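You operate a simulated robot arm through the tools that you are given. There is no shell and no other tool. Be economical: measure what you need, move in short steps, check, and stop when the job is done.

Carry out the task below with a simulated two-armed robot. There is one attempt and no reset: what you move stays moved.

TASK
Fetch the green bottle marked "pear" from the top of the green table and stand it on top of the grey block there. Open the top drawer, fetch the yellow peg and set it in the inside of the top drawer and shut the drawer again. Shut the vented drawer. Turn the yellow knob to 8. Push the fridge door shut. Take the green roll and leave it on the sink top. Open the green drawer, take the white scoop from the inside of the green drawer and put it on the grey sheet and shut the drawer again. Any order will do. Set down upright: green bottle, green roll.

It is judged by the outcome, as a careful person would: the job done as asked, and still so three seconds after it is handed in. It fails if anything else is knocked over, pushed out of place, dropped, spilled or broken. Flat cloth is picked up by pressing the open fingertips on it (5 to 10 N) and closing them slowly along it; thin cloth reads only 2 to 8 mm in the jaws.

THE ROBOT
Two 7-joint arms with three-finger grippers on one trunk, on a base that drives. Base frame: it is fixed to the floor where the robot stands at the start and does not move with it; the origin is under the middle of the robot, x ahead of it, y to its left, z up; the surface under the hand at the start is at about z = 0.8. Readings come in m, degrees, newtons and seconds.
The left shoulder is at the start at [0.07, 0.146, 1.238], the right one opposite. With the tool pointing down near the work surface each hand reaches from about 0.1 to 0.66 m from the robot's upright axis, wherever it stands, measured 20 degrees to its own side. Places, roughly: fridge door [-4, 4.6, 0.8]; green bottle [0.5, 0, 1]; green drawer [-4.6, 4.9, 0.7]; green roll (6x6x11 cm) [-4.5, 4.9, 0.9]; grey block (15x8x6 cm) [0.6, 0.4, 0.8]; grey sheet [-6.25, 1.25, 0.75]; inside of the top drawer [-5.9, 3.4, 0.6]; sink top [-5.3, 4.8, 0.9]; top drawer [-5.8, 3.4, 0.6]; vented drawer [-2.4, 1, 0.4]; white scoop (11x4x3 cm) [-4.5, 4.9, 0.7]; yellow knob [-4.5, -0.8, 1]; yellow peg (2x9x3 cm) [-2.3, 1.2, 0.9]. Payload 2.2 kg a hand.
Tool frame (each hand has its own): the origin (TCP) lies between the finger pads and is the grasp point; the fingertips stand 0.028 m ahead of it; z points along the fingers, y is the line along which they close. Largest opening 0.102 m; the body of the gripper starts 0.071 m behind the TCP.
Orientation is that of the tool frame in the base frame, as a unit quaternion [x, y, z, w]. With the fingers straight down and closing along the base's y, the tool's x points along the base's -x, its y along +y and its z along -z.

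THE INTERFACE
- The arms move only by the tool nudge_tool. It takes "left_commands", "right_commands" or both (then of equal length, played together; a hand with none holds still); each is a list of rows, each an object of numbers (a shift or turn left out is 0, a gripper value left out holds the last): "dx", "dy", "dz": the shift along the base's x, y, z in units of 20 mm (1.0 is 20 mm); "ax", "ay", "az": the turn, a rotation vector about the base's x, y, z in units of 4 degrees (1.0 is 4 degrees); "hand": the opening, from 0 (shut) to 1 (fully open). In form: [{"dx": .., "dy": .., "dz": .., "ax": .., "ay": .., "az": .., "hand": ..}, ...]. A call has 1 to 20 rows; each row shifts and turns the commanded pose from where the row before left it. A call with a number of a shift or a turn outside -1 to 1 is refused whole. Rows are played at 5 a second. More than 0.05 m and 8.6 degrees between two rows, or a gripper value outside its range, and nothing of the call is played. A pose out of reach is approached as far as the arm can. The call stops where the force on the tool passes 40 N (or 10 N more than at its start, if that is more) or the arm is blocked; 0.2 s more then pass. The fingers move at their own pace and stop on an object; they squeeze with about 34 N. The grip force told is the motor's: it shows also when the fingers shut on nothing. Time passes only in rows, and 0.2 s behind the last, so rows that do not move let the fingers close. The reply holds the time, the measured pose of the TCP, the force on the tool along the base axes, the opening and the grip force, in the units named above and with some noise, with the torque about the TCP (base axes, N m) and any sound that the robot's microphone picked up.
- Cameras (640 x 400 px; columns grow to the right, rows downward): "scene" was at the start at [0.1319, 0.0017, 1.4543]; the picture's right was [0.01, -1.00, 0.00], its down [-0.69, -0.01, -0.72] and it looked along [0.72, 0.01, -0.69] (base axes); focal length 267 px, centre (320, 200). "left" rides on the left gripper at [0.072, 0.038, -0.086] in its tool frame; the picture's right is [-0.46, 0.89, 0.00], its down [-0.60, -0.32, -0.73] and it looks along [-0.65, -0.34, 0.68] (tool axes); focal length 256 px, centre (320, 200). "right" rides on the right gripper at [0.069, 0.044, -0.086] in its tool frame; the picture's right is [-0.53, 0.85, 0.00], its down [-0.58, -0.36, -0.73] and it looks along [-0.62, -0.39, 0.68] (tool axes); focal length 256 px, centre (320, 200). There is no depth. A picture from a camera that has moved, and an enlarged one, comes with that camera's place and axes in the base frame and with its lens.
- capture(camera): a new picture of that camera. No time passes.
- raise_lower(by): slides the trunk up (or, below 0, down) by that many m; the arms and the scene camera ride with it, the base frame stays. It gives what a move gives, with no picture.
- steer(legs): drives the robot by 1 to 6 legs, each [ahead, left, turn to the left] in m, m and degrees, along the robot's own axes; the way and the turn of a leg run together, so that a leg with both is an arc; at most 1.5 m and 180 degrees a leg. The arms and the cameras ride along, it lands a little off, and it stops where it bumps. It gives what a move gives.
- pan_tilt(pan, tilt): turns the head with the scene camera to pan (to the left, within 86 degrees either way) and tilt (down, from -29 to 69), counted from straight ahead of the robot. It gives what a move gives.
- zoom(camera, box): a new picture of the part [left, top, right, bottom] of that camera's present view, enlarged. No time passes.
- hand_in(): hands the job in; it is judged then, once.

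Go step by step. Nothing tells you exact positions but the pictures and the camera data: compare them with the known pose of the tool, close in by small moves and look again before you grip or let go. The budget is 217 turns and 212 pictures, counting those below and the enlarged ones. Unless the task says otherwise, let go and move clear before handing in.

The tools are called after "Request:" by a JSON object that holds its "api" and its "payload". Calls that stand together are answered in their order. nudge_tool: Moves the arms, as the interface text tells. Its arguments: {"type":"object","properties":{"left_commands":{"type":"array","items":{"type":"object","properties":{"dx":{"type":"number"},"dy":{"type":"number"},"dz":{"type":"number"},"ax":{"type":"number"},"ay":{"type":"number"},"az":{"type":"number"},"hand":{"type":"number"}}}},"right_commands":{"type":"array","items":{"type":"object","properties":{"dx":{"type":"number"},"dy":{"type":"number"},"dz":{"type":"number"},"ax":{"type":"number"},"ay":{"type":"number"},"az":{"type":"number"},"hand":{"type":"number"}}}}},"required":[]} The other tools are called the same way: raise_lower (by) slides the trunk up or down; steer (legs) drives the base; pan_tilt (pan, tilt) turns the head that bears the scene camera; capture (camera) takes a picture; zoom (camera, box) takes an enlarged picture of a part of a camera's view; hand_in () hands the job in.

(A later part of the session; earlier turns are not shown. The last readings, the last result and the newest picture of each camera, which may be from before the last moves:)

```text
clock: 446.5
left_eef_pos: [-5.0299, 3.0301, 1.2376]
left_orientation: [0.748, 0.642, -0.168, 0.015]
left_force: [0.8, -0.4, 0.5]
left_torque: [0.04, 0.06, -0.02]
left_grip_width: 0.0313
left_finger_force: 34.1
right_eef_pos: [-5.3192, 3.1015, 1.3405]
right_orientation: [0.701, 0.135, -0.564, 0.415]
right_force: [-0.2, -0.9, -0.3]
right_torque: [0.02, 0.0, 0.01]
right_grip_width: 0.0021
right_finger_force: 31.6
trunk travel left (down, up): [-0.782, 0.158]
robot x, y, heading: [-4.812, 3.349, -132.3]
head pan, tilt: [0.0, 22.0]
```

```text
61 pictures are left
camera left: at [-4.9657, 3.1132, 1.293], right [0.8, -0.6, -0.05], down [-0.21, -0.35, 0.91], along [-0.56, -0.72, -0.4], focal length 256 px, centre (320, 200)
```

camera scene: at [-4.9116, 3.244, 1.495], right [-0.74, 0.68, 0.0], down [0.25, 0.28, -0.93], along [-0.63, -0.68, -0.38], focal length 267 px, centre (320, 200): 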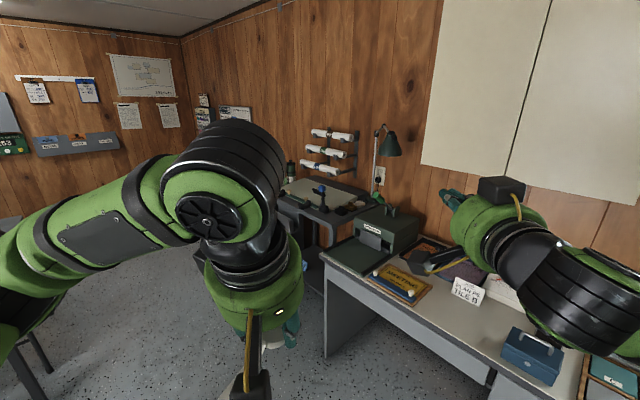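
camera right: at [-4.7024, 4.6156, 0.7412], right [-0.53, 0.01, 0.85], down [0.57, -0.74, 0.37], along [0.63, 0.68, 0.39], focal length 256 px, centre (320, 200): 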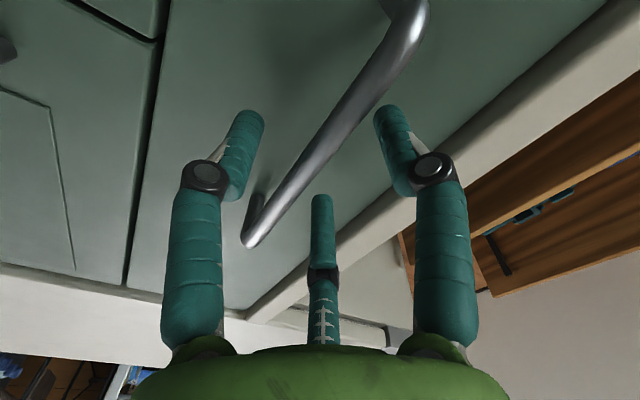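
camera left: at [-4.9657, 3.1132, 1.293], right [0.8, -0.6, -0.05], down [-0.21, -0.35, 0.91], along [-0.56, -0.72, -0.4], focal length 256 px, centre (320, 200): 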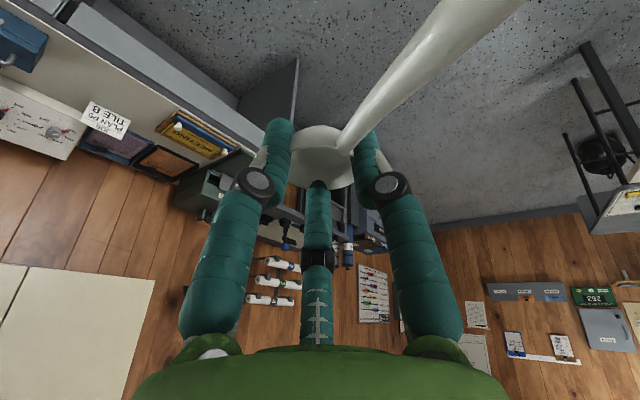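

The scoop is still held. I'll drive south along x ≈ -5.0 and turn west to find the grey sheet.

Request:
{"api": "steer", "payload": {"legs": [[0, 0, 42.3], [1.0, 0.1, 0], [0.85, 0.05, 0], [0, 0, -90]]}}

Request:
{"api": "pan_tilt", "payload": {"pan": 0, "tilt": 30}}

Request:
{"api": "capture", "payload": {"camera": "scene"}}

```text
clock: 453.1
left_eef_pos: [-4.7008, 2.0378, 1.2381]
left_orientation: [0.452, 0.876, -0.151, 0.076]
left_force: [-0.1, 0.1, -0.7]
left_torque: [0.03, 0.02, 0.02]
left_grip_width: 0.0313
left_finger_force: 33.8
right_eef_pos: [-4.9593, 1.8889, 1.3404]
right_orientation: [0.598, 0.388, -0.367, 0.597]
right_force: [0.2, 0.1, -0.1]
right_torque: [0.01, 0.0, 0.04]
right_grip_width: 0.0022
right_finger_force: 31.7
trunk travel left (down, up): [-0.782, 0.158]
robot x, y, heading: [-4.7664, 2.4167, -88.3]
head pan, tilt: [0.0, 22.0]
stopped in leg 2: the robot was blocked; the commanded pose is now the measured one
```

```text
clock: 453.8
left_eef_pos: [-4.702, 2.0371, 1.2383]
left_orientation: [0.451, 0.877, -0.149, 0.076]
left_force: [0.2, -0.9, 0.1]
left_torque: [0.0, 0.01, -0.02]
left_grip_width: 0.0316
left_finger_force: 33.5
right_eef_pos: [-4.9588, 1.8884, 1.3396]
right_orientation: [0.598, 0.389, -0.366, 0.597]
right_force: [0.4, -0.9, -0.4]
right_torque: [-0.03, 0.0, -0.03]
right_grip_width: 0.0021
right_finger_force: 31.5
trunk travel left (down, up): [-0.782, 0.158]
robot x, y, heading: [-4.7693, 2.4193, -88.2]
head pan, tilt: [0.0, 30.0]
```

```text
60 pictures are left
camera scene: at [-4.7647, 2.2764, 1.4821], right [-1.0, -0.03, 0.0], down [-0.01, 0.5, -0.87], along [0.02, -0.87, -0.5], focal length 267 px, centre (320, 200)
```

scene: 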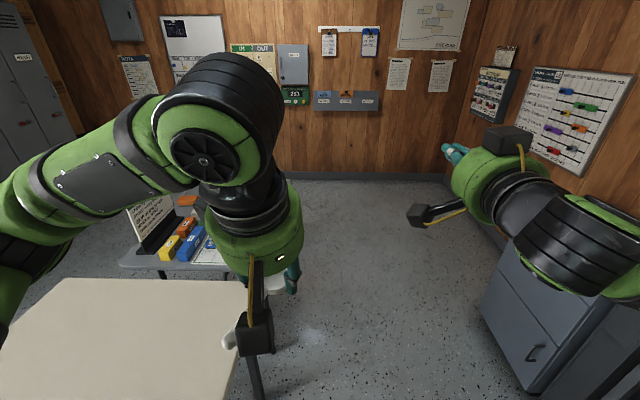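

The base touched the white table. I'll back off, shift west to x ≈ -5.1, and continue.

Request:
{"api": "steer", "payload": {"legs": [[-0.1, 0, -1.8], [0, -0.35, 0], [0.65, 0, 0], [0, 0, -70]]}}

Request:
{"api": "capture", "payload": {"camera": "scene"}}

```text
clock: 462.9
left_eef_pos: [-5.451, 1.6904, 1.2371]
left_orientation: [0.875, 0.454, -0.167, -0.025]
left_force: [-0.1, -0.3, 0.4]
left_torque: [-0.03, 0.01, 0.0]
left_grip_width: 0.0311
left_finger_force: 34.1
right_eef_pos: [-5.677, 1.8827, 1.3413]
right_orientation: [0.713, -0.029, -0.645, 0.274]
right_force: [-0.4, 0.4, -0.2]
right_torque: [0.01, 0.02, -0.01]
right_grip_width: 0.0019
right_finger_force: 31.3
trunk travel left (down, up): [-0.782, 0.158]
robot x, y, heading: [-5.1163, 1.8766, -159.2]
head pan, tilt: [0.0, 30.0]
```

```text
59 pictures are left
camera scene: at [-5.2473, 1.8289, 1.4822], right [-0.36, 0.93, 0.0], down [0.47, 0.18, -0.87], along [-0.81, -0.31, -0.5], focal length 267 px, centre (320, 200)
```

scene: 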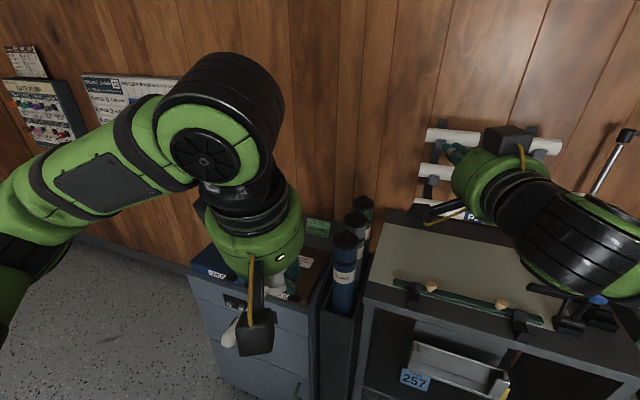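

Request:
{"api": "steer", "payload": {"legs": [[0, 0, -20.8], [0, 0.55, 0]]}}

Request:
{"api": "nudge_tool", "payload": {"left_commands": [{"dy": -1}, {"dy": -1}, {"dy": -1}, {"dy": -1}, {"dy": -1}, {"dy": -1}, {"dy": -1}, {"dy": -1}]}}

Request:
{"api": "capture", "payload": {"camera": "scene"}}

```text
clock: 467.2
left_eef_pos: [-5.5027, 1.2903, 1.2388]
left_orientation: [0.945, 0.279, -0.159, -0.055]
left_force: [-0.5, 0.1, -1.0]
left_torque: [0.0, 0.01, -0.01]
left_grip_width: 0.0309
left_finger_force: 33.9
right_eef_pos: [-5.6403, 1.5551, 1.3394]
right_orientation: [0.694, -0.165, -0.685, 0.148]
right_force: [-0.2, 0.2, 0.2]
right_torque: [0.01, 0.0, 0.02]
right_grip_width: 0.002
right_finger_force: 31.8
trunk travel left (down, up): [-0.782, 0.158]
robot x, y, heading: [-5.1219, 1.339, 179.1]
head pan, tilt: [0.0, 30.0]
```

```text
clock: 469.0
left_eef_pos: [-5.5026, 1.1292, 1.2393]
left_orientation: [0.945, 0.279, -0.158, -0.056]
left_force: [0.2, 0.9, -0.3]
left_torque: [0.0, 0.01, 0.0]
left_grip_width: 0.0311
left_finger_force: 34.4
right_eef_pos: [-5.6403, 1.5518, 1.3402]
right_orientation: [0.694, -0.164, -0.685, 0.147]
right_force: [-0.2, 0.1, -0.2]
right_torque: [-0.02, -0.01, 0.02]
right_grip_width: 0.0019
right_finger_force: 31.4
trunk travel left (down, up): [-0.782, 0.158]
robot x, y, heading: [-5.1208, 1.3393, 179.1]
head pan, tilt: [0.0, 30.0]
```

```text
58 pictures are left
camera scene: at [-5.2621, 1.3417, 1.4823], right [0.02, 1.0, 0.0], down [0.5, -0.01, -0.87], along [-0.87, 0.01, -0.5], focal length 267 px, centre (320, 200)
```

scene: 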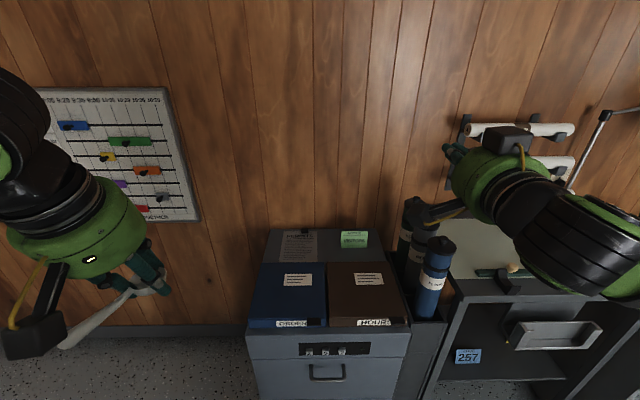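

Request:
{"api": "zoom", "payload": {"camera": "scene", "box": [230, 210, 450, 340]}}

```text
2.91 times, centred on (340, 275) of scene
camera zoom: at [-5.2621, 1.3417, 1.4823], right [0.02, 1.0, 0.0], down [0.5, -0.01, -0.87], along [-0.87, 0.01, -0.5], focal length 776 px, centre (262, -18)
```

zoom: 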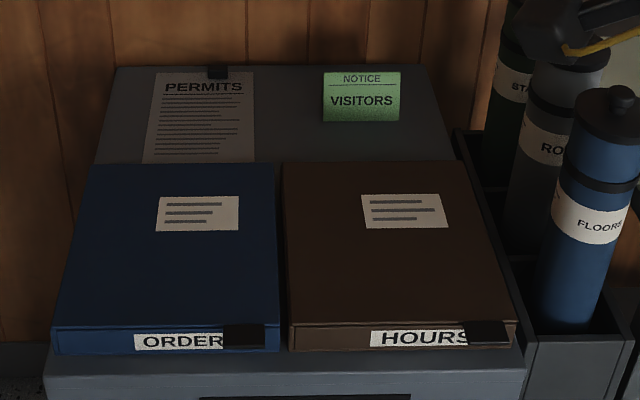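

The grey sheet is the "PERMITS" sheet behind the blue box, spanning about x -6.28 to -6.06, y 1.19 to 1.34, z ≈ 0.73. I'll drive closer and yaw the left tool so the scoop lies along the sheet.

Request:
{"api": "steer", "payload": {"legs": [[0.3, -0.06, 0.9]]}}

Request:
{"api": "nudge_tool", "payload": {"left_commands": [{"az": -1, "dy": 0.3}, {"az": -1, "dy": 0.3}, {"az": -1, "dx": -1, "dy": 0.3}, {"az": -1, "dx": -1, "dy": 0.3}, {"az": -1, "dx": -1, "dy": 0.3}, {"az": -1, "dx": -1, "dy": 0.3}, {"az": -1, "dx": -1, "dy": 0.3}, {"az": -1, "dx": -1, "dy": 0.3}, {"dx": -1, "dy": 0.3}, {"dx": -1, "dy": 0.3}, {"dx": -1, "dy": 0.3}, {"dz": -1, "dx": -1, "dy": 0.3}, {"dz": -1, "dx": -1}, {"dz": -1, "dx": -1}, {"dz": -1, "dx": -1}, {"dz": -1, "dx": -1}, {"dz": -1}, {"dz": -1}, {"dz": -1}]}}

Request:
{"api": "capture", "payload": {"camera": "scene"}}

Request:
{"api": "capture", "payload": {"camera": "left"}}

```text
clock: 471.0
left_eef_pos: [-5.792, 1.1887, 1.2401]
left_orientation: [0.944, 0.284, -0.16, -0.054]
left_force: [0.4, 0.5, -0.2]
left_torque: [-0.03, 0.02, 0.0]
left_grip_width: 0.0307
left_finger_force: 33.9
right_eef_pos: [-5.9334, 1.6122, 1.3419]
right_orientation: [0.695, -0.159, -0.685, 0.151]
right_force: [0.2, -0.3, -0.3]
right_torque: [0.01, -0.01, 0.0]
right_grip_width: 0.0022
right_finger_force: 31.4
trunk travel left (down, up): [-0.782, 0.158]
robot x, y, heading: [-5.4192, 1.4029, 179.6]
head pan, tilt: [0.0, 30.0]
```

```text
clock: 475.0
left_eef_pos: [-6.0763, 1.2603, 1.0796]
left_orientation: [0.986, 0.013, -0.137, -0.097]
left_force: [-0.6, 0.6, -0.7]
left_torque: [0.03, -0.03, -0.02]
left_grip_width: 0.0304
left_finger_force: 33.7
right_eef_pos: [-5.9366, 1.6123, 1.3407]
right_orientation: [0.695, -0.161, -0.684, 0.151]
right_force: [-0.2, -0.3, -0.2]
right_torque: [0.01, -0.02, -0.01]
right_grip_width: 0.0019
right_finger_force: 31.6
trunk travel left (down, up): [-0.782, 0.158]
robot x, y, heading: [-5.4177, 1.4049, 179.6]
head pan, tilt: [0.0, 30.0]
```

```text
56 pictures are left
camera scene: at [-5.557, 1.4053, 1.4822], right [0.01, 1.0, 0.0], down [0.5, 0.0, -0.87], along [-0.87, 0.01, -0.5], focal length 267 px, centre (320, 200)
```

scene: 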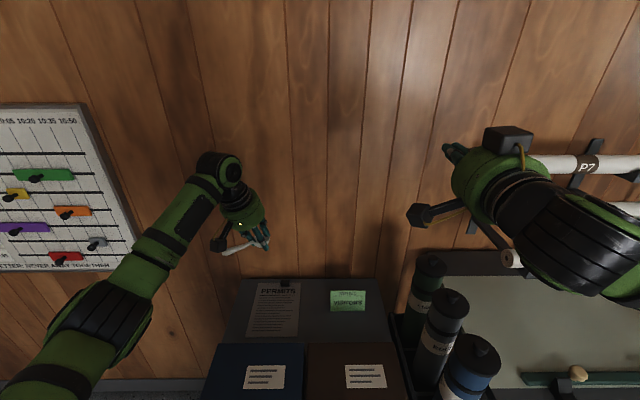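

```text
55 pictures are left
camera left: at [-5.9833, 1.2111, 1.133], right [-0.45, -0.89, -0.05], down [-0.38, 0.14, 0.91], along [-0.81, 0.43, -0.4], focal length 256 px, centre (320, 200)
```

left: 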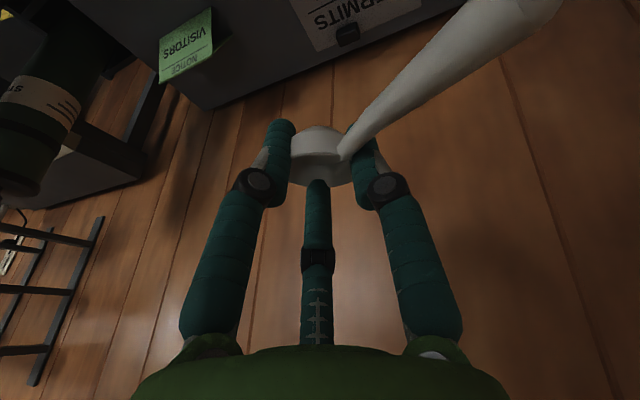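

The sheet now triangulates to centre (-6.10, 1.275) at z ≈ 0.785. I'll move the scoop over it and lower it.

Request:
{"api": "nudge_tool", "payload": {"left_commands": [{"dx": -0.4, "dy": 0.6}, {"dx": -0.4, "dy": 0.6}, {"dx": -0.4, "dy": 0.6}, {"dy": 0.5}, {"dz": -1}, {"dz": -1}, {"dz": -1}, {"dz": -1}, {"dz": -1}, {"dz": -1}, {"dz": -1}, {"dz": -1}]}}

Request:
{"api": "zoom", "payload": {"camera": "scene", "box": [180, 170, 420, 370]}}

Request:
{"api": "capture", "payload": {"camera": "left"}}

```text
clock: 477.6
left_eef_pos: [-6.0985, 1.3068, 0.9187]
left_orientation: [0.986, 0.012, -0.137, -0.096]
left_force: [1.3, 0.1, 0.8]
left_torque: [0.0, 0.02, 0.03]
left_grip_width: 0.0304
left_finger_force: 34.2
right_eef_pos: [-5.937, 1.6129, 1.3403]
right_orientation: [0.695, -0.161, -0.684, 0.151]
right_force: [-0.5, 0.7, -0.7]
right_torque: [0.0, 0.01, 0.0]
right_grip_width: 0.0021
right_finger_force: 31.7
trunk travel left (down, up): [-0.782, 0.158]
robot x, y, heading: [-5.4168, 1.4032, 179.9]
head pan, tilt: [0.0, 30.0]
```

```text
2.00 times, centred on (300, 270) of scene
camera zoom: at [-5.5568, 1.4054, 1.4822], right [0.01, 1.0, 0.0], down [0.5, 0.0, -0.87], along [-0.87, 0.01, -0.5], focal length 534 px, centre (360, 60)
```

zoom: 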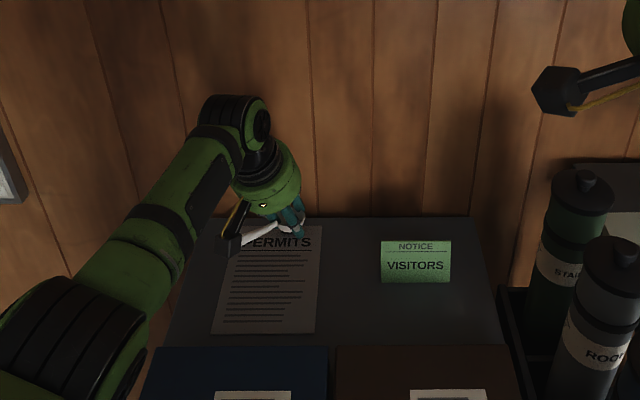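

```text
53 pictures are left
camera left: at [-6.0056, 1.2575, 0.9734], right [-0.45, -0.89, -0.05], down [-0.38, 0.14, 0.91], along [-0.81, 0.43, -0.4], focal length 256 px, centre (320, 200)
```

left: 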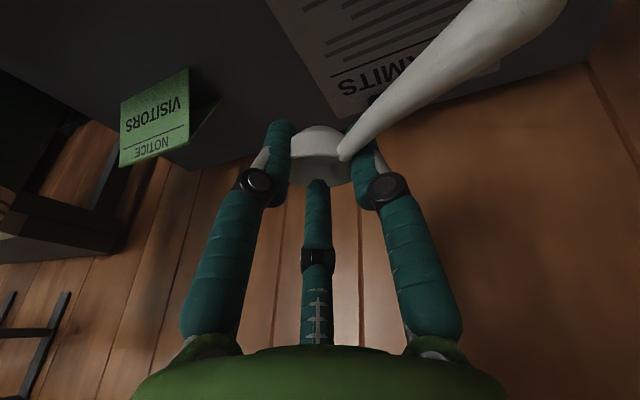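

Over the sheet (surface z ≈ 0.795). I'll lower gently until contact.

Request:
{"api": "nudge_tool", "payload": {"left_commands": [{"dz": -0.8, "dy": -0.2}, {"dz": -0.8}, {"dz": -0.5}, {"dz": -0.4}, {"dz": -0.3}, {"dz": -0.3}, {}]}}

Request:
{"api": "capture", "payload": {"camera": "left"}}

```text
clock: 479.2
left_eef_pos: [-6.094, 1.302, 0.8579]
left_orientation: [0.986, 0.014, -0.138, -0.096]
left_force: [0.2, -0.2, 0.7]
left_torque: [0.01, 0.02, 0.01]
left_grip_width: 0.0304
left_finger_force: 34.1
left hand out of reach, approached as far as the arm can: row 5
right_eef_pos: [-5.9366, 1.6129, 1.3397]
right_orientation: [0.695, -0.161, -0.684, 0.151]
right_force: [0.6, 0.2, -0.7]
right_torque: [0.04, -0.01, -0.03]
right_grip_width: 0.002
right_finger_force: 31.6
trunk travel left (down, up): [-0.782, 0.158]
robot x, y, heading: [-5.4171, 1.4028, 179.7]
head pan, tilt: [0.0, 30.0]
```

```text
52 pictures are left
camera left: at [-6.0011, 1.2533, 0.9131], right [-0.45, -0.89, -0.04], down [-0.38, 0.14, 0.91], along [-0.81, 0.43, -0.4], focal length 256 px, centre (320, 200)
```

left: 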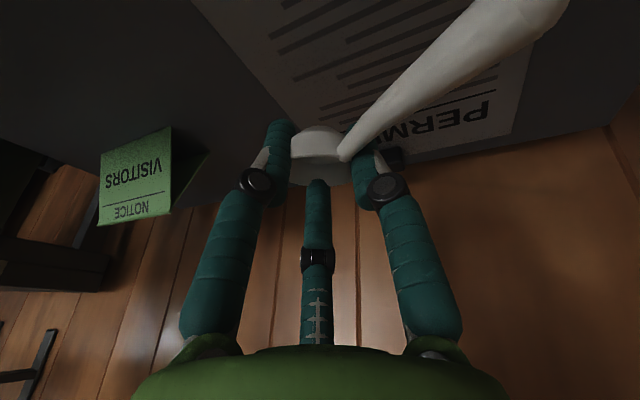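

I'll finish lowering with the trunk.

Request:
{"api": "raise_lower", "payload": {"by": -0.02}}

Request:
{"api": "raise_lower", "payload": {"by": -0.012}}

Request:
{"api": "capture", "payload": {"camera": "left"}}

```text
clock: 479.9
left_eef_pos: [-6.0935, 1.304, 0.8379]
left_orientation: [0.986, 0.013, -0.138, -0.096]
left_force: [-0.2, 1.3, -0.2]
left_torque: [-0.04, -0.04, -0.03]
left_grip_width: 0.0303
left_finger_force: 34.2
right_eef_pos: [-5.9363, 1.612, 1.3191]
right_orientation: [0.695, -0.16, -0.684, 0.152]
right_force: [0.0, -0.8, 0.9]
right_torque: [0.0, 0.01, 0.02]
right_grip_width: 0.0021
right_finger_force: 31.5
trunk travel left (down, up): [-0.762, 0.178]
robot x, y, heading: [-5.4146, 1.4006, 179.8]
head pan, tilt: [0.0, 30.0]
```

```text
clock: 480.5
left_eef_pos: [-6.094, 1.302, 0.8275]
left_orientation: [0.986, 0.013, -0.138, -0.096]
left_force: [-0.2, 0.2, 0.2]
left_torque: [-0.01, 0.01, 0.02]
left_grip_width: 0.0305
left_finger_force: 34.0
right_eef_pos: [-5.9365, 1.6119, 1.3079]
right_orientation: [0.695, -0.162, -0.684, 0.15]
right_force: [-0.2, 0.5, 0.9]
right_torque: [0.05, 0.0, 0.03]
right_grip_width: 0.0019
right_finger_force: 30.9
trunk travel left (down, up): [-0.75, 0.19]
robot x, y, heading: [-5.4185, 1.4019, 179.7]
head pan, tilt: [0.0, 30.0]
```

```text
51 pictures are left
camera left: at [-6.0012, 1.2534, 0.8811], right [-0.45, -0.89, -0.04], down [-0.38, 0.14, 0.91], along [-0.81, 0.43, -0.4], focal length 256 px, centre (320, 200)
```

left: 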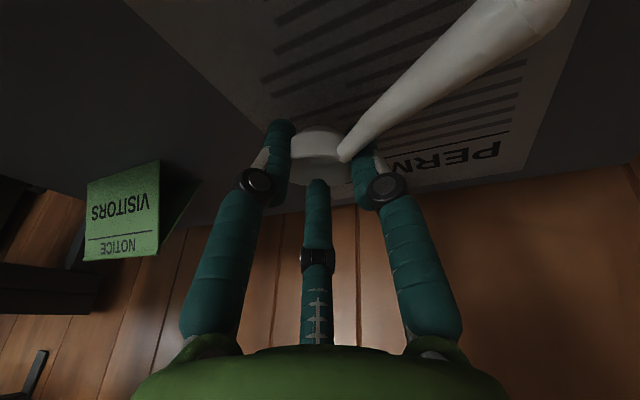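

Request:
{"api": "raise_lower", "payload": {"by": -0.02}}

Request:
{"api": "raise_lower", "payload": {"by": -0.015}}

Request:
{"api": "zoom", "payload": {"camera": "scene", "box": [180, 170, 420, 370]}}

```text
clock: 481.2
left_eef_pos: [-6.0951, 1.3035, 0.8146]
left_orientation: [0.985, 0.012, -0.145, -0.096]
left_force: [-1.7, -1.5, 23.1]
left_torque: [-0.5, 0.14, -0.06]
left_grip_width: 0.03
left_finger_force: 33.9
right_eef_pos: [-5.9325, 1.6126, 1.29]
right_orientation: [0.694, -0.161, -0.685, 0.152]
right_force: [-0.6, -0.1, 0.0]
right_torque: [-0.05, -0.03, 0.0]
right_grip_width: 0.0025
right_finger_force: 31.1
trunk travel left (down, up): [-0.73, 0.21]
robot x, y, heading: [-5.4184, 1.4033, 179.5]
head pan, tilt: [0.0, 30.0]
```

```text
clock: 481.6
left_eef_pos: [-6.0999, 1.3028, 0.8145]
left_orientation: [0.984, 0.011, -0.151, -0.098]
left_force: [7.1, 0.5, 19.0]
left_torque: [-0.42, -0.23, 0.16]
left_grip_width: 0.0299
left_finger_force: 34.1
right_eef_pos: [-5.9329, 1.6113, 1.2828]
right_orientation: [0.694, -0.16, -0.685, 0.151]
right_force: [-1.5, -0.3, -1.1]
right_torque: [0.01, 0.0, -0.03]
right_grip_width: 0.0019
right_finger_force: 31.1
trunk travel left (down, up): [-0.724, 0.216]
robot x, y, heading: [-5.4153, 1.4051, 179.6]
head pan, tilt: [0.0, 30.0]
stopped: the force on the tool passed its limit at 44 N (the readings are from after the stop); the commanded pose is now the measured one
```

```text
2.00 times, centred on (300, 270) of scene
camera zoom: at [-5.5534, 1.4056, 1.4243], right [0.01, 1.0, 0.0], down [0.5, 0.0, -0.87], along [-0.87, 0.01, -0.5], focal length 534 px, centre (360, 60)
```

zoom: 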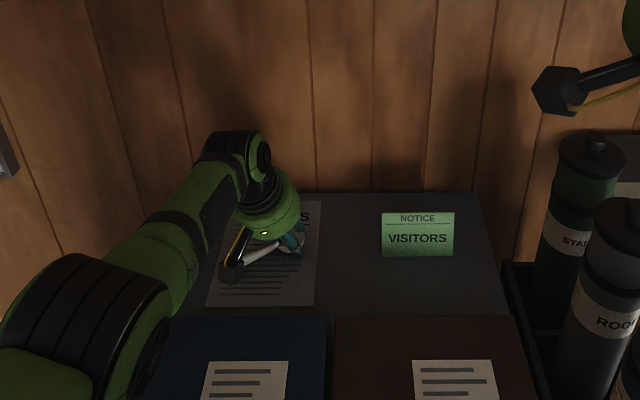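

Contact. One finger is inside the bowl, so I'll open only slightly, lift straight up, then check.

Request:
{"api": "nudge_tool", "payload": {"left_commands": [{"hand": 0.36}, {"hand": 0.42}, {}, {"dz": 0.3}, {"dz": 0.5}, {"dz": 0.8}, {"dz": 1}, {"dz": 1}]}}

Request:
{"api": "capture", "payload": {"camera": "left"}}

Request:
{"api": "zoom", "payload": {"camera": "scene", "box": [180, 170, 420, 370]}}

```text
clock: 483.4
left_eef_pos: [-6.0992, 1.3023, 0.882]
left_orientation: [0.985, 0.012, -0.146, -0.095]
left_force: [0.0, 0.3, 0.6]
left_torque: [0.0, -0.01, -0.02]
left_grip_width: 0.0429
left_finger_force: 0.0
right_eef_pos: [-5.9361, 1.6115, 1.2822]
right_orientation: [0.695, -0.16, -0.685, 0.152]
right_force: [-0.3, -0.2, 0.8]
right_torque: [-0.03, 0.03, -0.01]
right_grip_width: 0.0022
right_finger_force: 31.3
trunk travel left (down, up): [-0.724, 0.216]
robot x, y, heading: [-5.4108, 1.4056, 179.7]
head pan, tilt: [0.0, 30.0]
```

```text
49 pictures are left
camera left: at [-6.0062, 1.2531, 0.9354], right [-0.45, -0.89, -0.04], down [-0.36, 0.14, 0.92], along [-0.82, 0.43, -0.39], focal length 256 px, centre (320, 200)
```

left: 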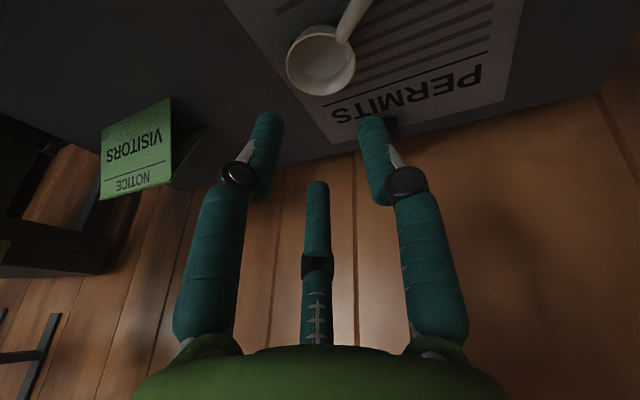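

```text
2.00 times, centred on (300, 270) of scene
camera zoom: at [-5.5559, 1.4053, 1.4243], right [0.01, 1.0, 0.0], down [0.5, 0.0, -0.87], along [-0.87, 0.01, -0.5], focal length 534 px, centre (360, 60)
```

zoom: 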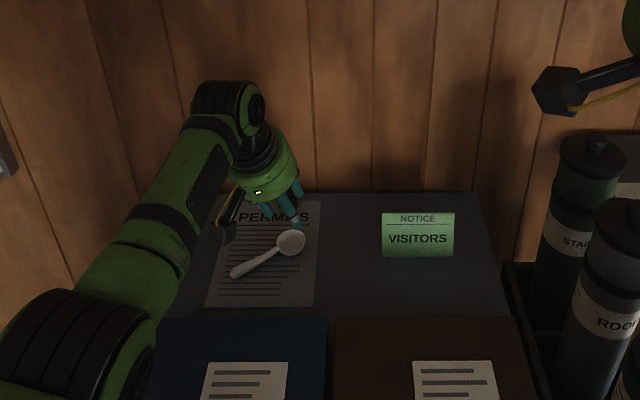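

The scoop lies fully on the grey sheet. I'll raise and retract the left hand, then head to the knob on the south wall.

Request:
{"api": "nudge_tool", "payload": {"left_commands": [{"dz": 1}, {"dz": 1}, {"dz": 1}, {"dz": 1}, {"dz": 1}, {"dz": 1, "dx": 0.5}, {"dz": 1, "dx": 1}, {"dz": 1, "dx": 1}, {"dz": 1, "dx": 1}, {"dz": 1, "dx": 1}, {"dz": 1, "dx": 1}, {"dz": 1, "dx": 1}, {"dx": 1, "dz": 1}, {"dx": 1, "dz": 1}, {"dx": 1}, {"dx": 1}, {"dx": 1, "hand": 0.2}]}}

Request:
{"api": "steer", "payload": {"legs": [[-0.3, 0, 0], [0, 0, 90], [0.9, 0.1, 0]]}}

Request:
{"api": "pan_tilt", "payload": {"pan": 15, "tilt": 18}}

Request:
{"api": "capture", "payload": {"camera": "scene"}}

```text
clock: 487.0
left_eef_pos: [-5.8686, 1.3026, 1.161]
left_orientation: [0.984, 0.011, -0.147, -0.096]
left_force: [0.0, 0.3, 0.5]
left_torque: [0.01, 0.03, -0.03]
left_grip_width: 0.0207
left_finger_force: 0.0
right_eef_pos: [-5.9357, 1.6124, 1.2829]
right_orientation: [0.695, -0.161, -0.685, 0.15]
right_force: [0.7, 0.0, 0.2]
right_torque: [0.0, -0.03, 0.01]
right_grip_width: 0.0022
right_finger_force: 31.5
trunk travel left (down, up): [-0.724, 0.216]
robot x, y, heading: [-5.4147, 1.404, 179.7]
head pan, tilt: [0.0, 30.0]
```

```text
clock: 497.2
left_eef_pos: [-4.9269, 0.0508, 1.1607]
left_orientation: [0.692, 0.7, -0.172, 0.035]
left_force: [0.7, -0.5, 0.1]
left_torque: [0.0, 0.02, 0.01]
left_grip_width: 0.0203
left_finger_force: 0.2
right_eef_pos: [-5.2369, -0.0124, 1.2817]
right_orientation: [0.607, 0.374, -0.381, 0.589]
right_force: [-0.2, 0.3, 0.0]
right_torque: [0.02, 0.0, 0.03]
right_grip_width: 0.0019
right_finger_force: 31.1
trunk travel left (down, up): [-0.724, 0.216]
robot x, y, heading: [-5.0161, 0.505, -91.2]
head pan, tilt: [0.0, 30.0]
```

```text
clock: 498.0
left_eef_pos: [-4.9271, 0.0509, 1.1595]
left_orientation: [0.693, 0.699, -0.172, 0.035]
left_force: [0.5, -1.1, 0.1]
left_torque: [0.0, -0.01, -0.01]
left_grip_width: 0.0202
left_finger_force: 0.0
right_eef_pos: [-5.2382, -0.0127, 1.2823]
right_orientation: [0.608, 0.374, -0.381, 0.588]
right_force: [-0.1, -0.1, 0.0]
right_torque: [-0.01, -0.01, 0.03]
right_grip_width: 0.0021
right_finger_force: 30.7
trunk travel left (down, up): [-0.724, 0.216]
robot x, y, heading: [-5.0197, 0.5069, -90.9]
head pan, tilt: [15.0, 18.0]
```

```text
47 pictures are left
camera scene: at [-5.0011, 0.3661, 1.4435], right [-0.97, -0.24, 0.0], down [-0.07, 0.3, -0.95], along [0.23, -0.92, -0.31], focal length 267 px, centre (320, 200)
```

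scene: 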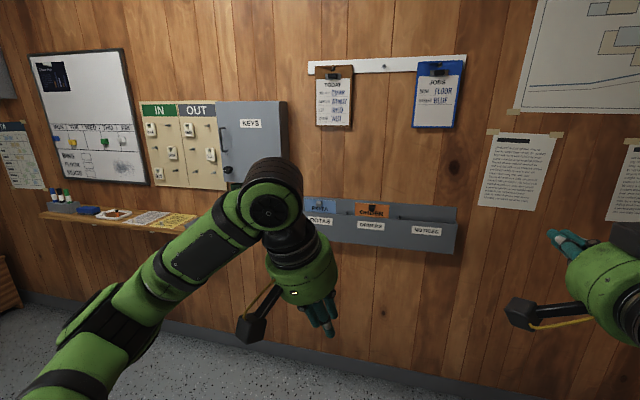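

The knob panel is behind my left arm, under the key box. I'll move the left hand aside, drive over so the right hand faces the knob, and look.

Request:
{"api": "nudge_tool", "payload": {"left_commands": [{"dx": 1, "dy": 0.5}, {"dx": 1, "dy": 0.5}, {"dx": 1, "dy": 0.5}, {"dx": 1, "dy": 0.5}, {"dx": 1, "dy": 0.5}, {"dx": 1, "dy": 0.5}, {"dx": 1}, {"dx": 1}]}}

Request:
{"api": "steer", "payload": {"legs": [[0.35, 0.35, 0.9], [0, 0.37, 0]]}}

Request:
{"api": "pan_tilt", "payload": {"pan": 0, "tilt": 25}}

Request:
{"api": "capture", "payload": {"camera": "scene"}}

```text
clock: 499.8
left_eef_pos: [-4.7668, 0.1127, 1.1612]
left_orientation: [0.693, 0.699, -0.173, 0.034]
left_force: [0.3, 0.1, -0.5]
left_torque: [0.0, 0.01, -0.02]
left_grip_width: 0.0202
left_finger_force: 0.1
right_eef_pos: [-5.237, -0.0116, 1.2816]
right_orientation: [0.607, 0.375, -0.382, 0.588]
right_force: [-0.1, 0.4, 1.2]
right_torque: [0.02, -0.04, 0.0]
right_grip_width: 0.002
right_finger_force: 31.4
trunk travel left (down, up): [-0.724, 0.216]
robot x, y, heading: [-5.0232, 0.5086, -91.0]
head pan, tilt: [15.0, 18.0]
```

```text
clock: 504.7
left_eef_pos: [-4.0464, -0.2481, 1.1603]
left_orientation: [0.689, 0.703, -0.172, 0.035]
left_force: [0.3, 0.2, -0.9]
left_torque: [-0.02, 0.0, -0.02]
left_grip_width: 0.0204
left_finger_force: 0.0
right_eef_pos: [-4.5164, -0.3778, 1.2821]
right_orientation: [0.606, 0.377, -0.378, 0.59]
right_force: [-0.2, 1.0, 0.6]
right_torque: [0.01, 0.01, -0.01]
right_grip_width: 0.0023
right_finger_force: 31.2
trunk travel left (down, up): [-0.724, 0.216]
robot x, y, heading: [-4.3035, 0.1429, -90.4]
head pan, tilt: [15.0, 18.0]
```

```text
clock: 505.4
left_eef_pos: [-4.0455, -0.2479, 1.1608]
left_orientation: [0.689, 0.703, -0.173, 0.035]
left_force: [-0.1, -0.2, 0.2]
left_torque: [0.0, 0.0, 0.01]
left_grip_width: 0.0205
left_finger_force: 0.0
right_eef_pos: [-4.5147, -0.3771, 1.2815]
right_orientation: [0.606, 0.377, -0.379, 0.589]
right_force: [0.3, -0.1, -0.2]
right_torque: [0.02, 0.01, -0.01]
right_grip_width: 0.0023
right_finger_force: 30.8
trunk travel left (down, up): [-0.724, 0.216]
robot x, y, heading: [-4.3067, 0.1433, -90.5]
head pan, tilt: [0.0, 25.0]
```

```text
46 pictures are left
camera scene: at [-4.3055, 0.0023, 1.4323], right [-1.0, 0.01, 0.0], down [0.0, 0.42, -0.91], along [-0.01, -0.91, -0.42], focal length 267 px, centre (320, 200)
```

scene: 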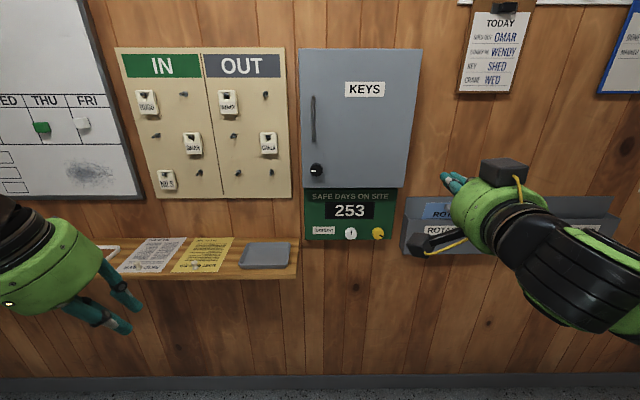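

Request:
{"api": "zoom", "payload": {"camera": "scene", "box": [295, 180, 405, 250]}}

```text
5.71 times, centred on (350, 215) of scene
camera zoom: at [-4.3055, 0.0023, 1.4323], right [-1.0, 0.01, 0.0], down [0.0, 0.42, -0.91], along [-0.01, -0.91, -0.42], focal length 1525 px, centre (149, 114)
```

zoom: 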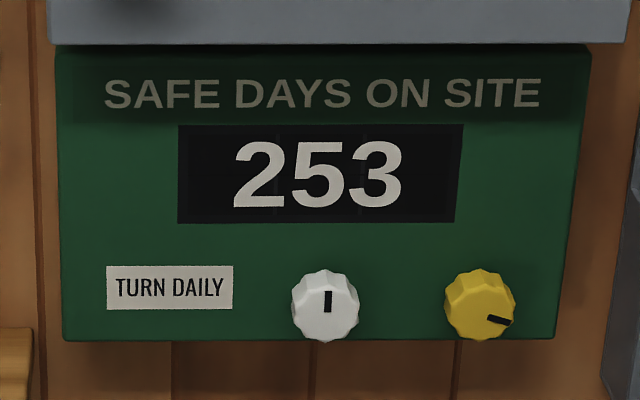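

The yellow knob sets the units digit of the "253" display (pointer now at about 3). I'll lower the trunk to its height and triangulate.

Request:
{"api": "raise_lower", "payload": {"by": -0.36}}

Request:
{"api": "capture", "payload": {"camera": "scene"}}

Request:
{"api": "capture", "payload": {"camera": "right"}}

```text
clock: 508.9
left_eef_pos: [-4.0461, -0.2486, 0.8025]
left_orientation: [0.688, 0.704, -0.171, 0.036]
left_force: [0.4, 0.1, -0.5]
left_torque: [-0.01, -0.01, -0.02]
left_grip_width: 0.0208
left_finger_force: 0.1
right_eef_pos: [-4.5133, -0.3771, 0.9215]
right_orientation: [0.605, 0.377, -0.377, 0.591]
right_force: [0.8, -0.2, -0.3]
right_torque: [-0.02, 0.02, 0.01]
right_grip_width: 0.0022
right_finger_force: 31.2
trunk travel left (down, up): [-0.364, 0.576]
robot x, y, heading: [-4.3065, 0.1428, -90.7]
head pan, tilt: [0.0, 25.0]
```

```text
44 pictures are left
camera scene: at [-4.3061, 0.0024, 1.0723], right [-1.0, 0.01, 0.0], down [0.0, 0.42, -0.91], along [-0.01, -0.91, -0.42], focal length 267 px, centre (320, 200)
```

scene: 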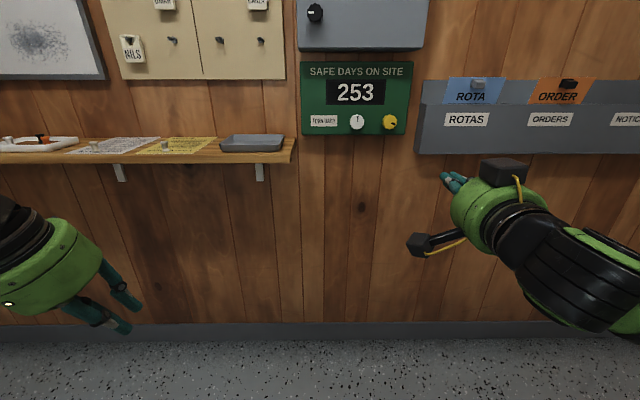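

```text
43 pictures are left
camera right: at [-4.4433, -0.2907, 0.8801], right [0.53, -0.02, 0.85], down [-0.57, 0.73, 0.38], along [-0.63, -0.68, 0.38], focal length 256 px, centre (320, 200)
```

right: 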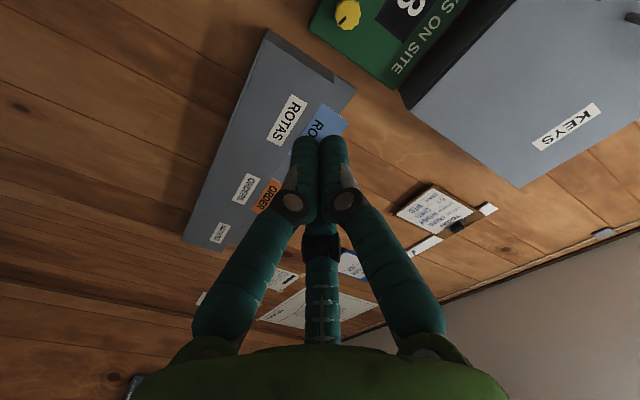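

The knob is at about (-4.506, -0.754, 0.958). I'll move up to it, opening the hand and pre-turning it anticlockwise by 60°.

Request:
{"api": "steer", "payload": {"legs": [[0.22, 0, 0.6]]}}

Request:
{"api": "nudge_tool", "payload": {"right_commands": [{"dz": 0.6, "hand": 0.65, "ay": 1}, {"dz": 0.6, "ay": 1}, {"dz": 0.6, "ay": 1}, {"ay": 1}, {"ay": 1}, {"ay": 1}, {"ay": 1}, {"ay": 1}, {"ay": 1}, {"ay": 1}, {"ay": 1}, {"ay": 1}, {"ay": 1}, {"ay": 1}, {"ay": 1}]}}

Request:
{"api": "capture", "payload": {"camera": "right"}}

```text
clock: 510.6
left_eef_pos: [-4.0436, -0.4628, 0.8015]
left_orientation: [0.686, 0.706, -0.171, 0.036]
left_force: [0.7, 0.2, 0.2]
left_torque: [0.0, 0.01, 0.01]
left_grip_width: 0.0207
left_finger_force: 0.0
right_eef_pos: [-4.5111, -0.5952, 0.9221]
right_orientation: [0.604, 0.38, -0.375, 0.591]
right_force: [-0.3, 0.2, 0.3]
right_torque: [0.0, -0.02, 0.0]
right_grip_width: 0.002
right_finger_force: 30.8
trunk travel left (down, up): [-0.364, 0.576]
robot x, y, heading: [-4.3069, -0.0732, -89.9]
head pan, tilt: [0.0, 25.0]
```

```text
clock: 513.8
left_eef_pos: [-4.0447, -0.4624, 0.8023]
left_orientation: [0.685, 0.707, -0.172, 0.037]
left_force: [-0.3, 0.8, 0.4]
left_torque: [-0.01, -0.01, 0.01]
left_grip_width: 0.0203
left_finger_force: 0.0
right_eef_pos: [-4.51, -0.5961, 0.9575]
right_orientation: [-0.334, -0.626, 0.627, -0.321]
right_force: [0.0, -0.7, -0.8]
right_torque: [-0.01, 0.01, -0.01]
right_grip_width: 0.0664
right_finger_force: 0.1
trunk travel left (down, up): [-0.364, 0.576]
robot x, y, heading: [-4.3042, -0.0733, -90.2]
head pan, tilt: [0.0, 25.0]
```

```text
42 pictures are left
camera right: at [-4.5114, -0.5091, 0.8772], right [1.0, -0.02, -0.04], down [0.04, 0.73, 0.69], along [0.02, -0.69, 0.73], focal length 256 px, centre (320, 200)
```

right: 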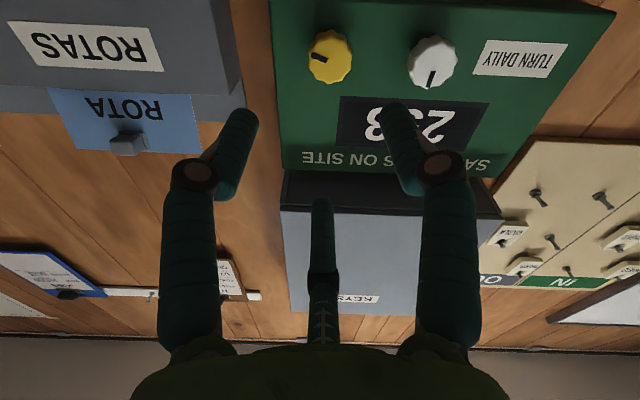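

The hand is turned and the knob is in view, consistent at (-4.504, 0.956). I'll advance to just short of it.

Request:
{"api": "nudge_tool", "payload": {"right_commands": [{"dy": -0.9, "dx": 0.3}, {"dy": -0.9}, {"dy": -0.9}, {"dy": -0.9}, {"dy": -0.9}, {"dy": -0.7}, {}]}}

Request:
{"api": "capture", "payload": {"camera": "right"}}

```text
clock: 515.4
left_eef_pos: [-4.044, -0.463, 0.8014]
left_orientation: [0.685, 0.707, -0.172, 0.037]
left_force: [1.2, 0.0, -1.2]
left_torque: [0.0, -0.01, -0.03]
left_grip_width: 0.0203
left_finger_force: 0.0
right_eef_pos: [-4.5039, -0.7005, 0.9578]
right_orientation: [-0.335, -0.625, 0.627, -0.322]
right_force: [0.2, -0.3, -0.5]
right_torque: [0.02, 0.0, 0.02]
right_grip_width: 0.0662
right_finger_force: 0.1
trunk travel left (down, up): [-0.364, 0.576]
robot x, y, heading: [-4.3093, -0.0759, -89.8]
head pan, tilt: [0.0, 25.0]
```

```text
41 pictures are left
camera right: at [-4.5039, -0.6127, 0.8776], right [1.0, -0.02, -0.04], down [0.04, 0.73, 0.69], along [0.02, -0.69, 0.73], focal length 256 px, centre (320, 200)
```

right: 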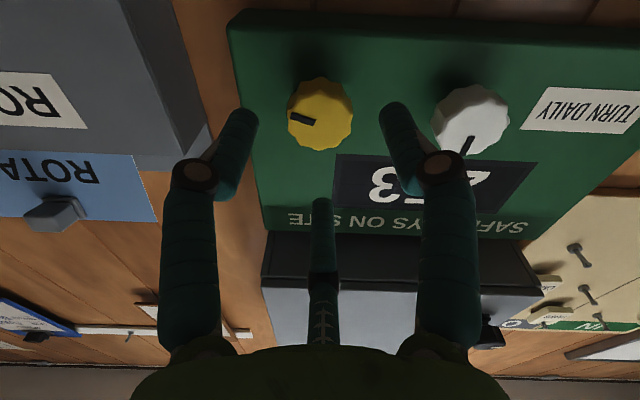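

Request:
{"api": "nudge_tool", "payload": {"right_commands": [{"dy": -0.8}, {"dy": -0.8}, {"dy": -0.6}, {"dy": -0.2}, {"hand": 0.5}, {"hand": 0.3}, {"hand": 0}, {}]}}

Request:
{"api": "capture", "payload": {"camera": "right"}}

```text
clock: 517.2
left_eef_pos: [-4.0445, -0.4625, 0.8008]
left_orientation: [0.686, 0.706, -0.172, 0.036]
left_force: [0.1, -0.2, 0.6]
left_torque: [0.04, 0.01, 0.01]
left_grip_width: 0.0204
left_finger_force: 0.0
right_eef_pos: [-4.5044, -0.7475, 0.9579]
right_orientation: [-0.336, -0.625, 0.627, -0.323]
right_force: [-0.8, 1.1, -2.3]
right_torque: [0.0, 0.01, 0.05]
right_grip_width: 0.039
right_finger_force: 44.9
trunk travel left (down, up): [-0.364, 0.576]
robot x, y, heading: [-4.3025, -0.0764, -90.1]
head pan, tilt: [0.0, 25.0]
```

```text
40 pictures are left
camera right: at [-4.5048, -0.661, 0.8766], right [1.0, -0.02, -0.04], down [0.04, 0.73, 0.69], along [0.02, -0.69, 0.73], focal length 256 px, centre (320, 200)
```

right: 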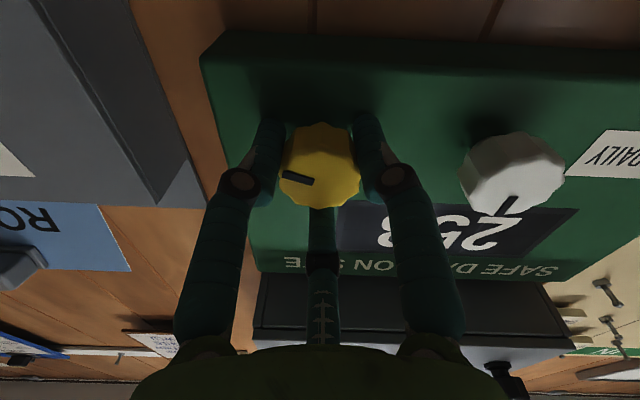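

The knob is gripped, well centred. I'll turn it 36° clockwise and see what the display says.

Request:
{"api": "nudge_tool", "payload": {"right_commands": [{"ay": -1}, {"ay": -1}, {"ay": -1}, {"ay": -1}, {"ay": -1}, {"ay": -1}, {"ay": -1}, {"ay": -1}, {"ay": -1}]}}

Request:
{"api": "zoom", "payload": {"camera": "scene", "box": [290, 40, 450, 150]}}

Request:
{"api": "capture", "payload": {"camera": "right"}}

```text
clock: 519.2
left_eef_pos: [-4.0439, -0.4626, 0.8008]
left_orientation: [0.686, 0.706, -0.172, 0.037]
left_force: [0.0, 0.0, -0.4]
left_torque: [-0.02, 0.02, -0.02]
left_grip_width: 0.0202
left_finger_force: 0.2
right_eef_pos: [-4.5056, -0.7474, 0.9579]
right_orientation: [0.513, 0.494, -0.493, 0.5]
right_force: [-3.1, 3.8, -4.1]
right_torque: [0.44, 0.04, 0.75]
right_grip_width: 0.0387
right_finger_force: 45.0
trunk travel left (down, up): [-0.364, 0.576]
robot x, y, heading: [-4.3048, -0.0738, -90.2]
head pan, tilt: [0.0, 25.0]
```

```text
3.64 times, centred on (370, 95) of scene
camera zoom: at [-4.3067, -0.2147, 1.0723], right [-1.0, 0.0, 0.0], down [0.0, 0.42, -0.91], along [0.0, -0.91, -0.42], focal length 971 px, centre (138, 582)
```

zoom: 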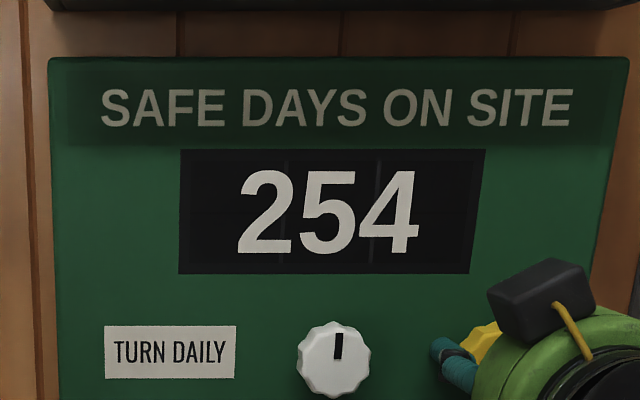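

```text
38 pictures are left
camera right: at [-4.458, -0.661, 0.8906], right [0.83, -0.02, 0.56], down [-0.37, 0.73, 0.58], along [-0.41, -0.69, 0.6], focal length 256 px, centre (320, 200)
```

right: 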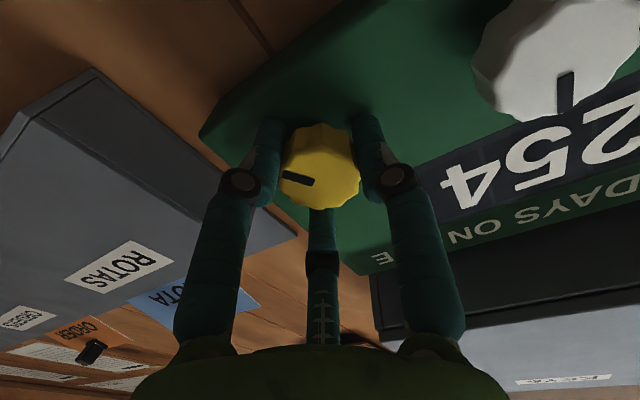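

36° gives one digit (254). I'll turn on by 20 rows (80°) and check for any reach limit.

Request:
{"api": "nudge_tool", "payload": {"right_commands": [{"ay": -1}, {"ay": -1}, {"ay": -1}, {"ay": -1}, {"ay": -1}, {"ay": -1}, {"ay": -1}, {"ay": -1}, {"ay": -1}, {"ay": -1}, {"ay": -1}, {"ay": -1}, {"ay": -1}, {"ay": -1}, {"ay": -1}, {"ay": -1}, {"ay": -1}, {"ay": -1}]}}

Request:
{"api": "zoom", "payload": {"camera": "scene", "box": [290, 40, 450, 150]}}

```text
clock: 523.0
left_eef_pos: [-4.0436, -0.4629, 0.802]
left_orientation: [0.686, 0.706, -0.172, 0.037]
left_force: [-0.1, 0.2, 0.3]
left_torque: [0.02, -0.01, 0.01]
left_grip_width: 0.0203
left_finger_force: 0.1
right_eef_pos: [-4.5049, -0.7477, 0.9553]
right_orientation: [0.707, 0.107, -0.096, 0.693]
right_force: [0.2, 21.1, -23.7]
right_torque: [-0.18, 0.04, 0.3]
right_grip_width: 0.0377
right_finger_force: 45.0
trunk travel left (down, up): [-0.364, 0.576]
robot x, y, heading: [-4.3056, -0.0733, -89.8]
head pan, tilt: [0.0, 25.0]
```

```text
3.64 times, centred on (370, 95) of scene
camera zoom: at [-4.3068, -0.2144, 1.0722], right [-1.0, 0.0, 0.0], down [0.0, 0.42, -0.91], along [0.0, -0.91, -0.42], focal length 971 px, centre (138, 582)
```

zoom: 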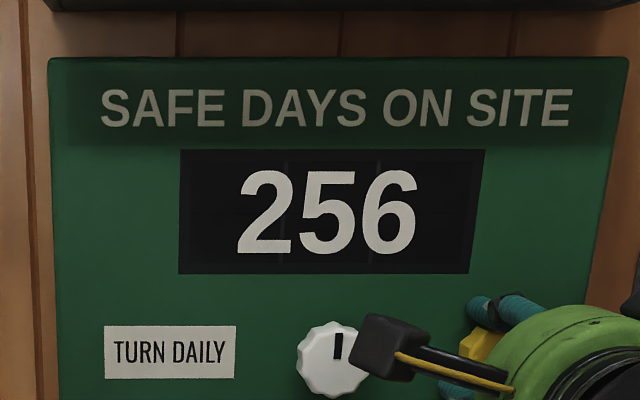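

256 now. Two more digits means 72° more, and I'll ease the preload slightly.

Request:
{"api": "nudge_tool", "payload": {"right_commands": [{"ay": -1, "dz": -0.1, "dy": 0.1}, {"ay": -1}, {"ay": -1}, {"ay": -1}, {"ay": -1}, {"ay": -1}, {"ay": -1}, {"ay": -1}, {"ay": -1}, {"ay": -1}, {"ay": -1}, {"ay": -1}, {"ay": -1}, {"ay": -1}, {"ay": -1}, {"ay": -1}, {"ay": -1}, {"ay": -1}]}}

Request:
{"api": "zoom", "payload": {"camera": "scene", "box": [290, 40, 450, 150]}}

```text
clock: 526.8
left_eef_pos: [-4.0425, -0.4638, 0.8001]
left_orientation: [0.686, 0.706, -0.172, 0.036]
left_force: [1.2, -1.1, 0.0]
left_torque: [0.02, 0.0, -0.04]
left_grip_width: 0.0202
left_finger_force: 0.0
right_eef_pos: [-4.5045, -0.7471, 0.9547]
right_orientation: [0.627, -0.324, 0.335, 0.624]
right_force: [0.6, -13.3, 1.9]
right_torque: [-0.36, 0.02, -0.22]
right_grip_width: 0.0374
right_finger_force: 44.4
trunk travel left (down, up): [-0.364, 0.576]
robot x, y, heading: [-4.306, -0.0746, -90.0]
head pan, tilt: [0.0, 25.0]
```

```text
3.64 times, centred on (370, 95) of scene
camera zoom: at [-4.3056, -0.217, 1.0719], right [-1.0, 0.0, 0.0], down [0.0, 0.42, -0.91], along [0.0, -0.91, -0.42], focal length 971 px, centre (138, 582)
```

zoom: 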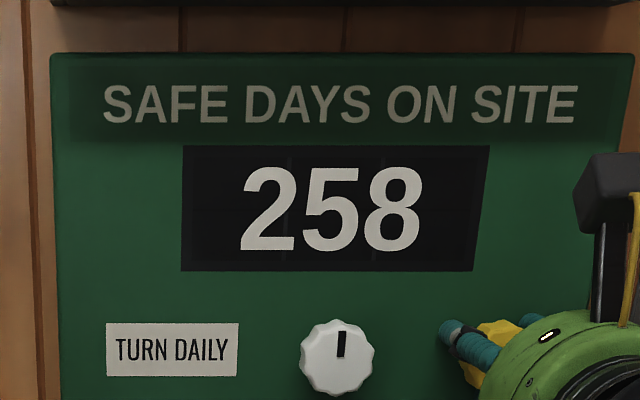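

The display reads 258. I'll release and back straight off, then check the knob stays.

Request:
{"api": "nudge_tool", "payload": {"right_commands": [{"hand": 0.45}, {"hand": 0.65}, {}, {"dy": 0.8}, {"dy": 1}, {"dy": 1}, {"dy": 1}, {"dy": 1}, {"dy": 1}]}}

Request:
{"api": "steer", "payload": {"legs": [[-0.3, 0, 0]]}}

Request:
{"api": "zoom", "payload": {"camera": "scene", "box": [280, 40, 440, 150]}}

```text
clock: 528.8
left_eef_pos: [-4.0438, -0.4622, 0.8002]
left_orientation: [0.686, 0.706, -0.173, 0.037]
left_force: [-0.6, -0.1, 0.5]
left_torque: [0.02, 0.0, -0.03]
left_grip_width: 0.0205
left_finger_force: 0.0
right_eef_pos: [-4.5073, -0.6292, 0.9551]
right_orientation: [0.627, -0.323, 0.336, 0.625]
right_force: [0.6, 0.8, -0.2]
right_torque: [0.03, 0.0, -0.02]
right_grip_width: 0.0663
right_finger_force: 0.0
trunk travel left (down, up): [-0.364, 0.576]
robot x, y, heading: [-4.3053, -0.0733, -90.2]
head pan, tilt: [0.0, 25.0]
```

```text
clock: 530.5
left_eef_pos: [-4.0434, -0.2374, 0.801]
left_orientation: [0.687, 0.705, -0.172, 0.036]
left_force: [-0.3, -0.2, 0.5]
left_torque: [0.01, -0.02, 0.0]
left_grip_width: 0.0203
left_finger_force: 0.2
right_eef_pos: [-4.5078, -0.4043, 0.9554]
right_orientation: [0.627, -0.323, 0.336, 0.624]
right_force: [0.8, 0.6, 0.6]
right_torque: [0.03, 0.0, 0.02]
right_grip_width: 0.0665
right_finger_force: 0.1
trunk travel left (down, up): [-0.364, 0.576]
robot x, y, heading: [-4.3056, 0.1496, -90.3]
head pan, tilt: [0.0, 25.0]
stopped in leg 1: the robot was blocked; the commanded pose is now the measured one
```

```text
3.64 times, centred on (360, 95) of scene
camera zoom: at [-4.3058, 0.0109, 1.0726], right [-1.0, 0.0, 0.0], down [0.0, 0.42, -0.91], along [0.0, -0.91, -0.42], focal length 971 px, centre (174, 582)
```

zoom: 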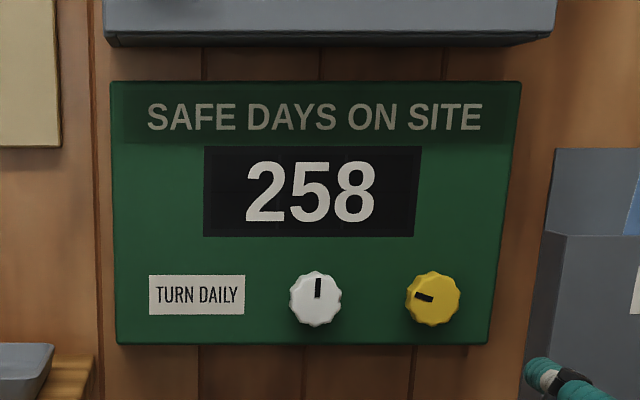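

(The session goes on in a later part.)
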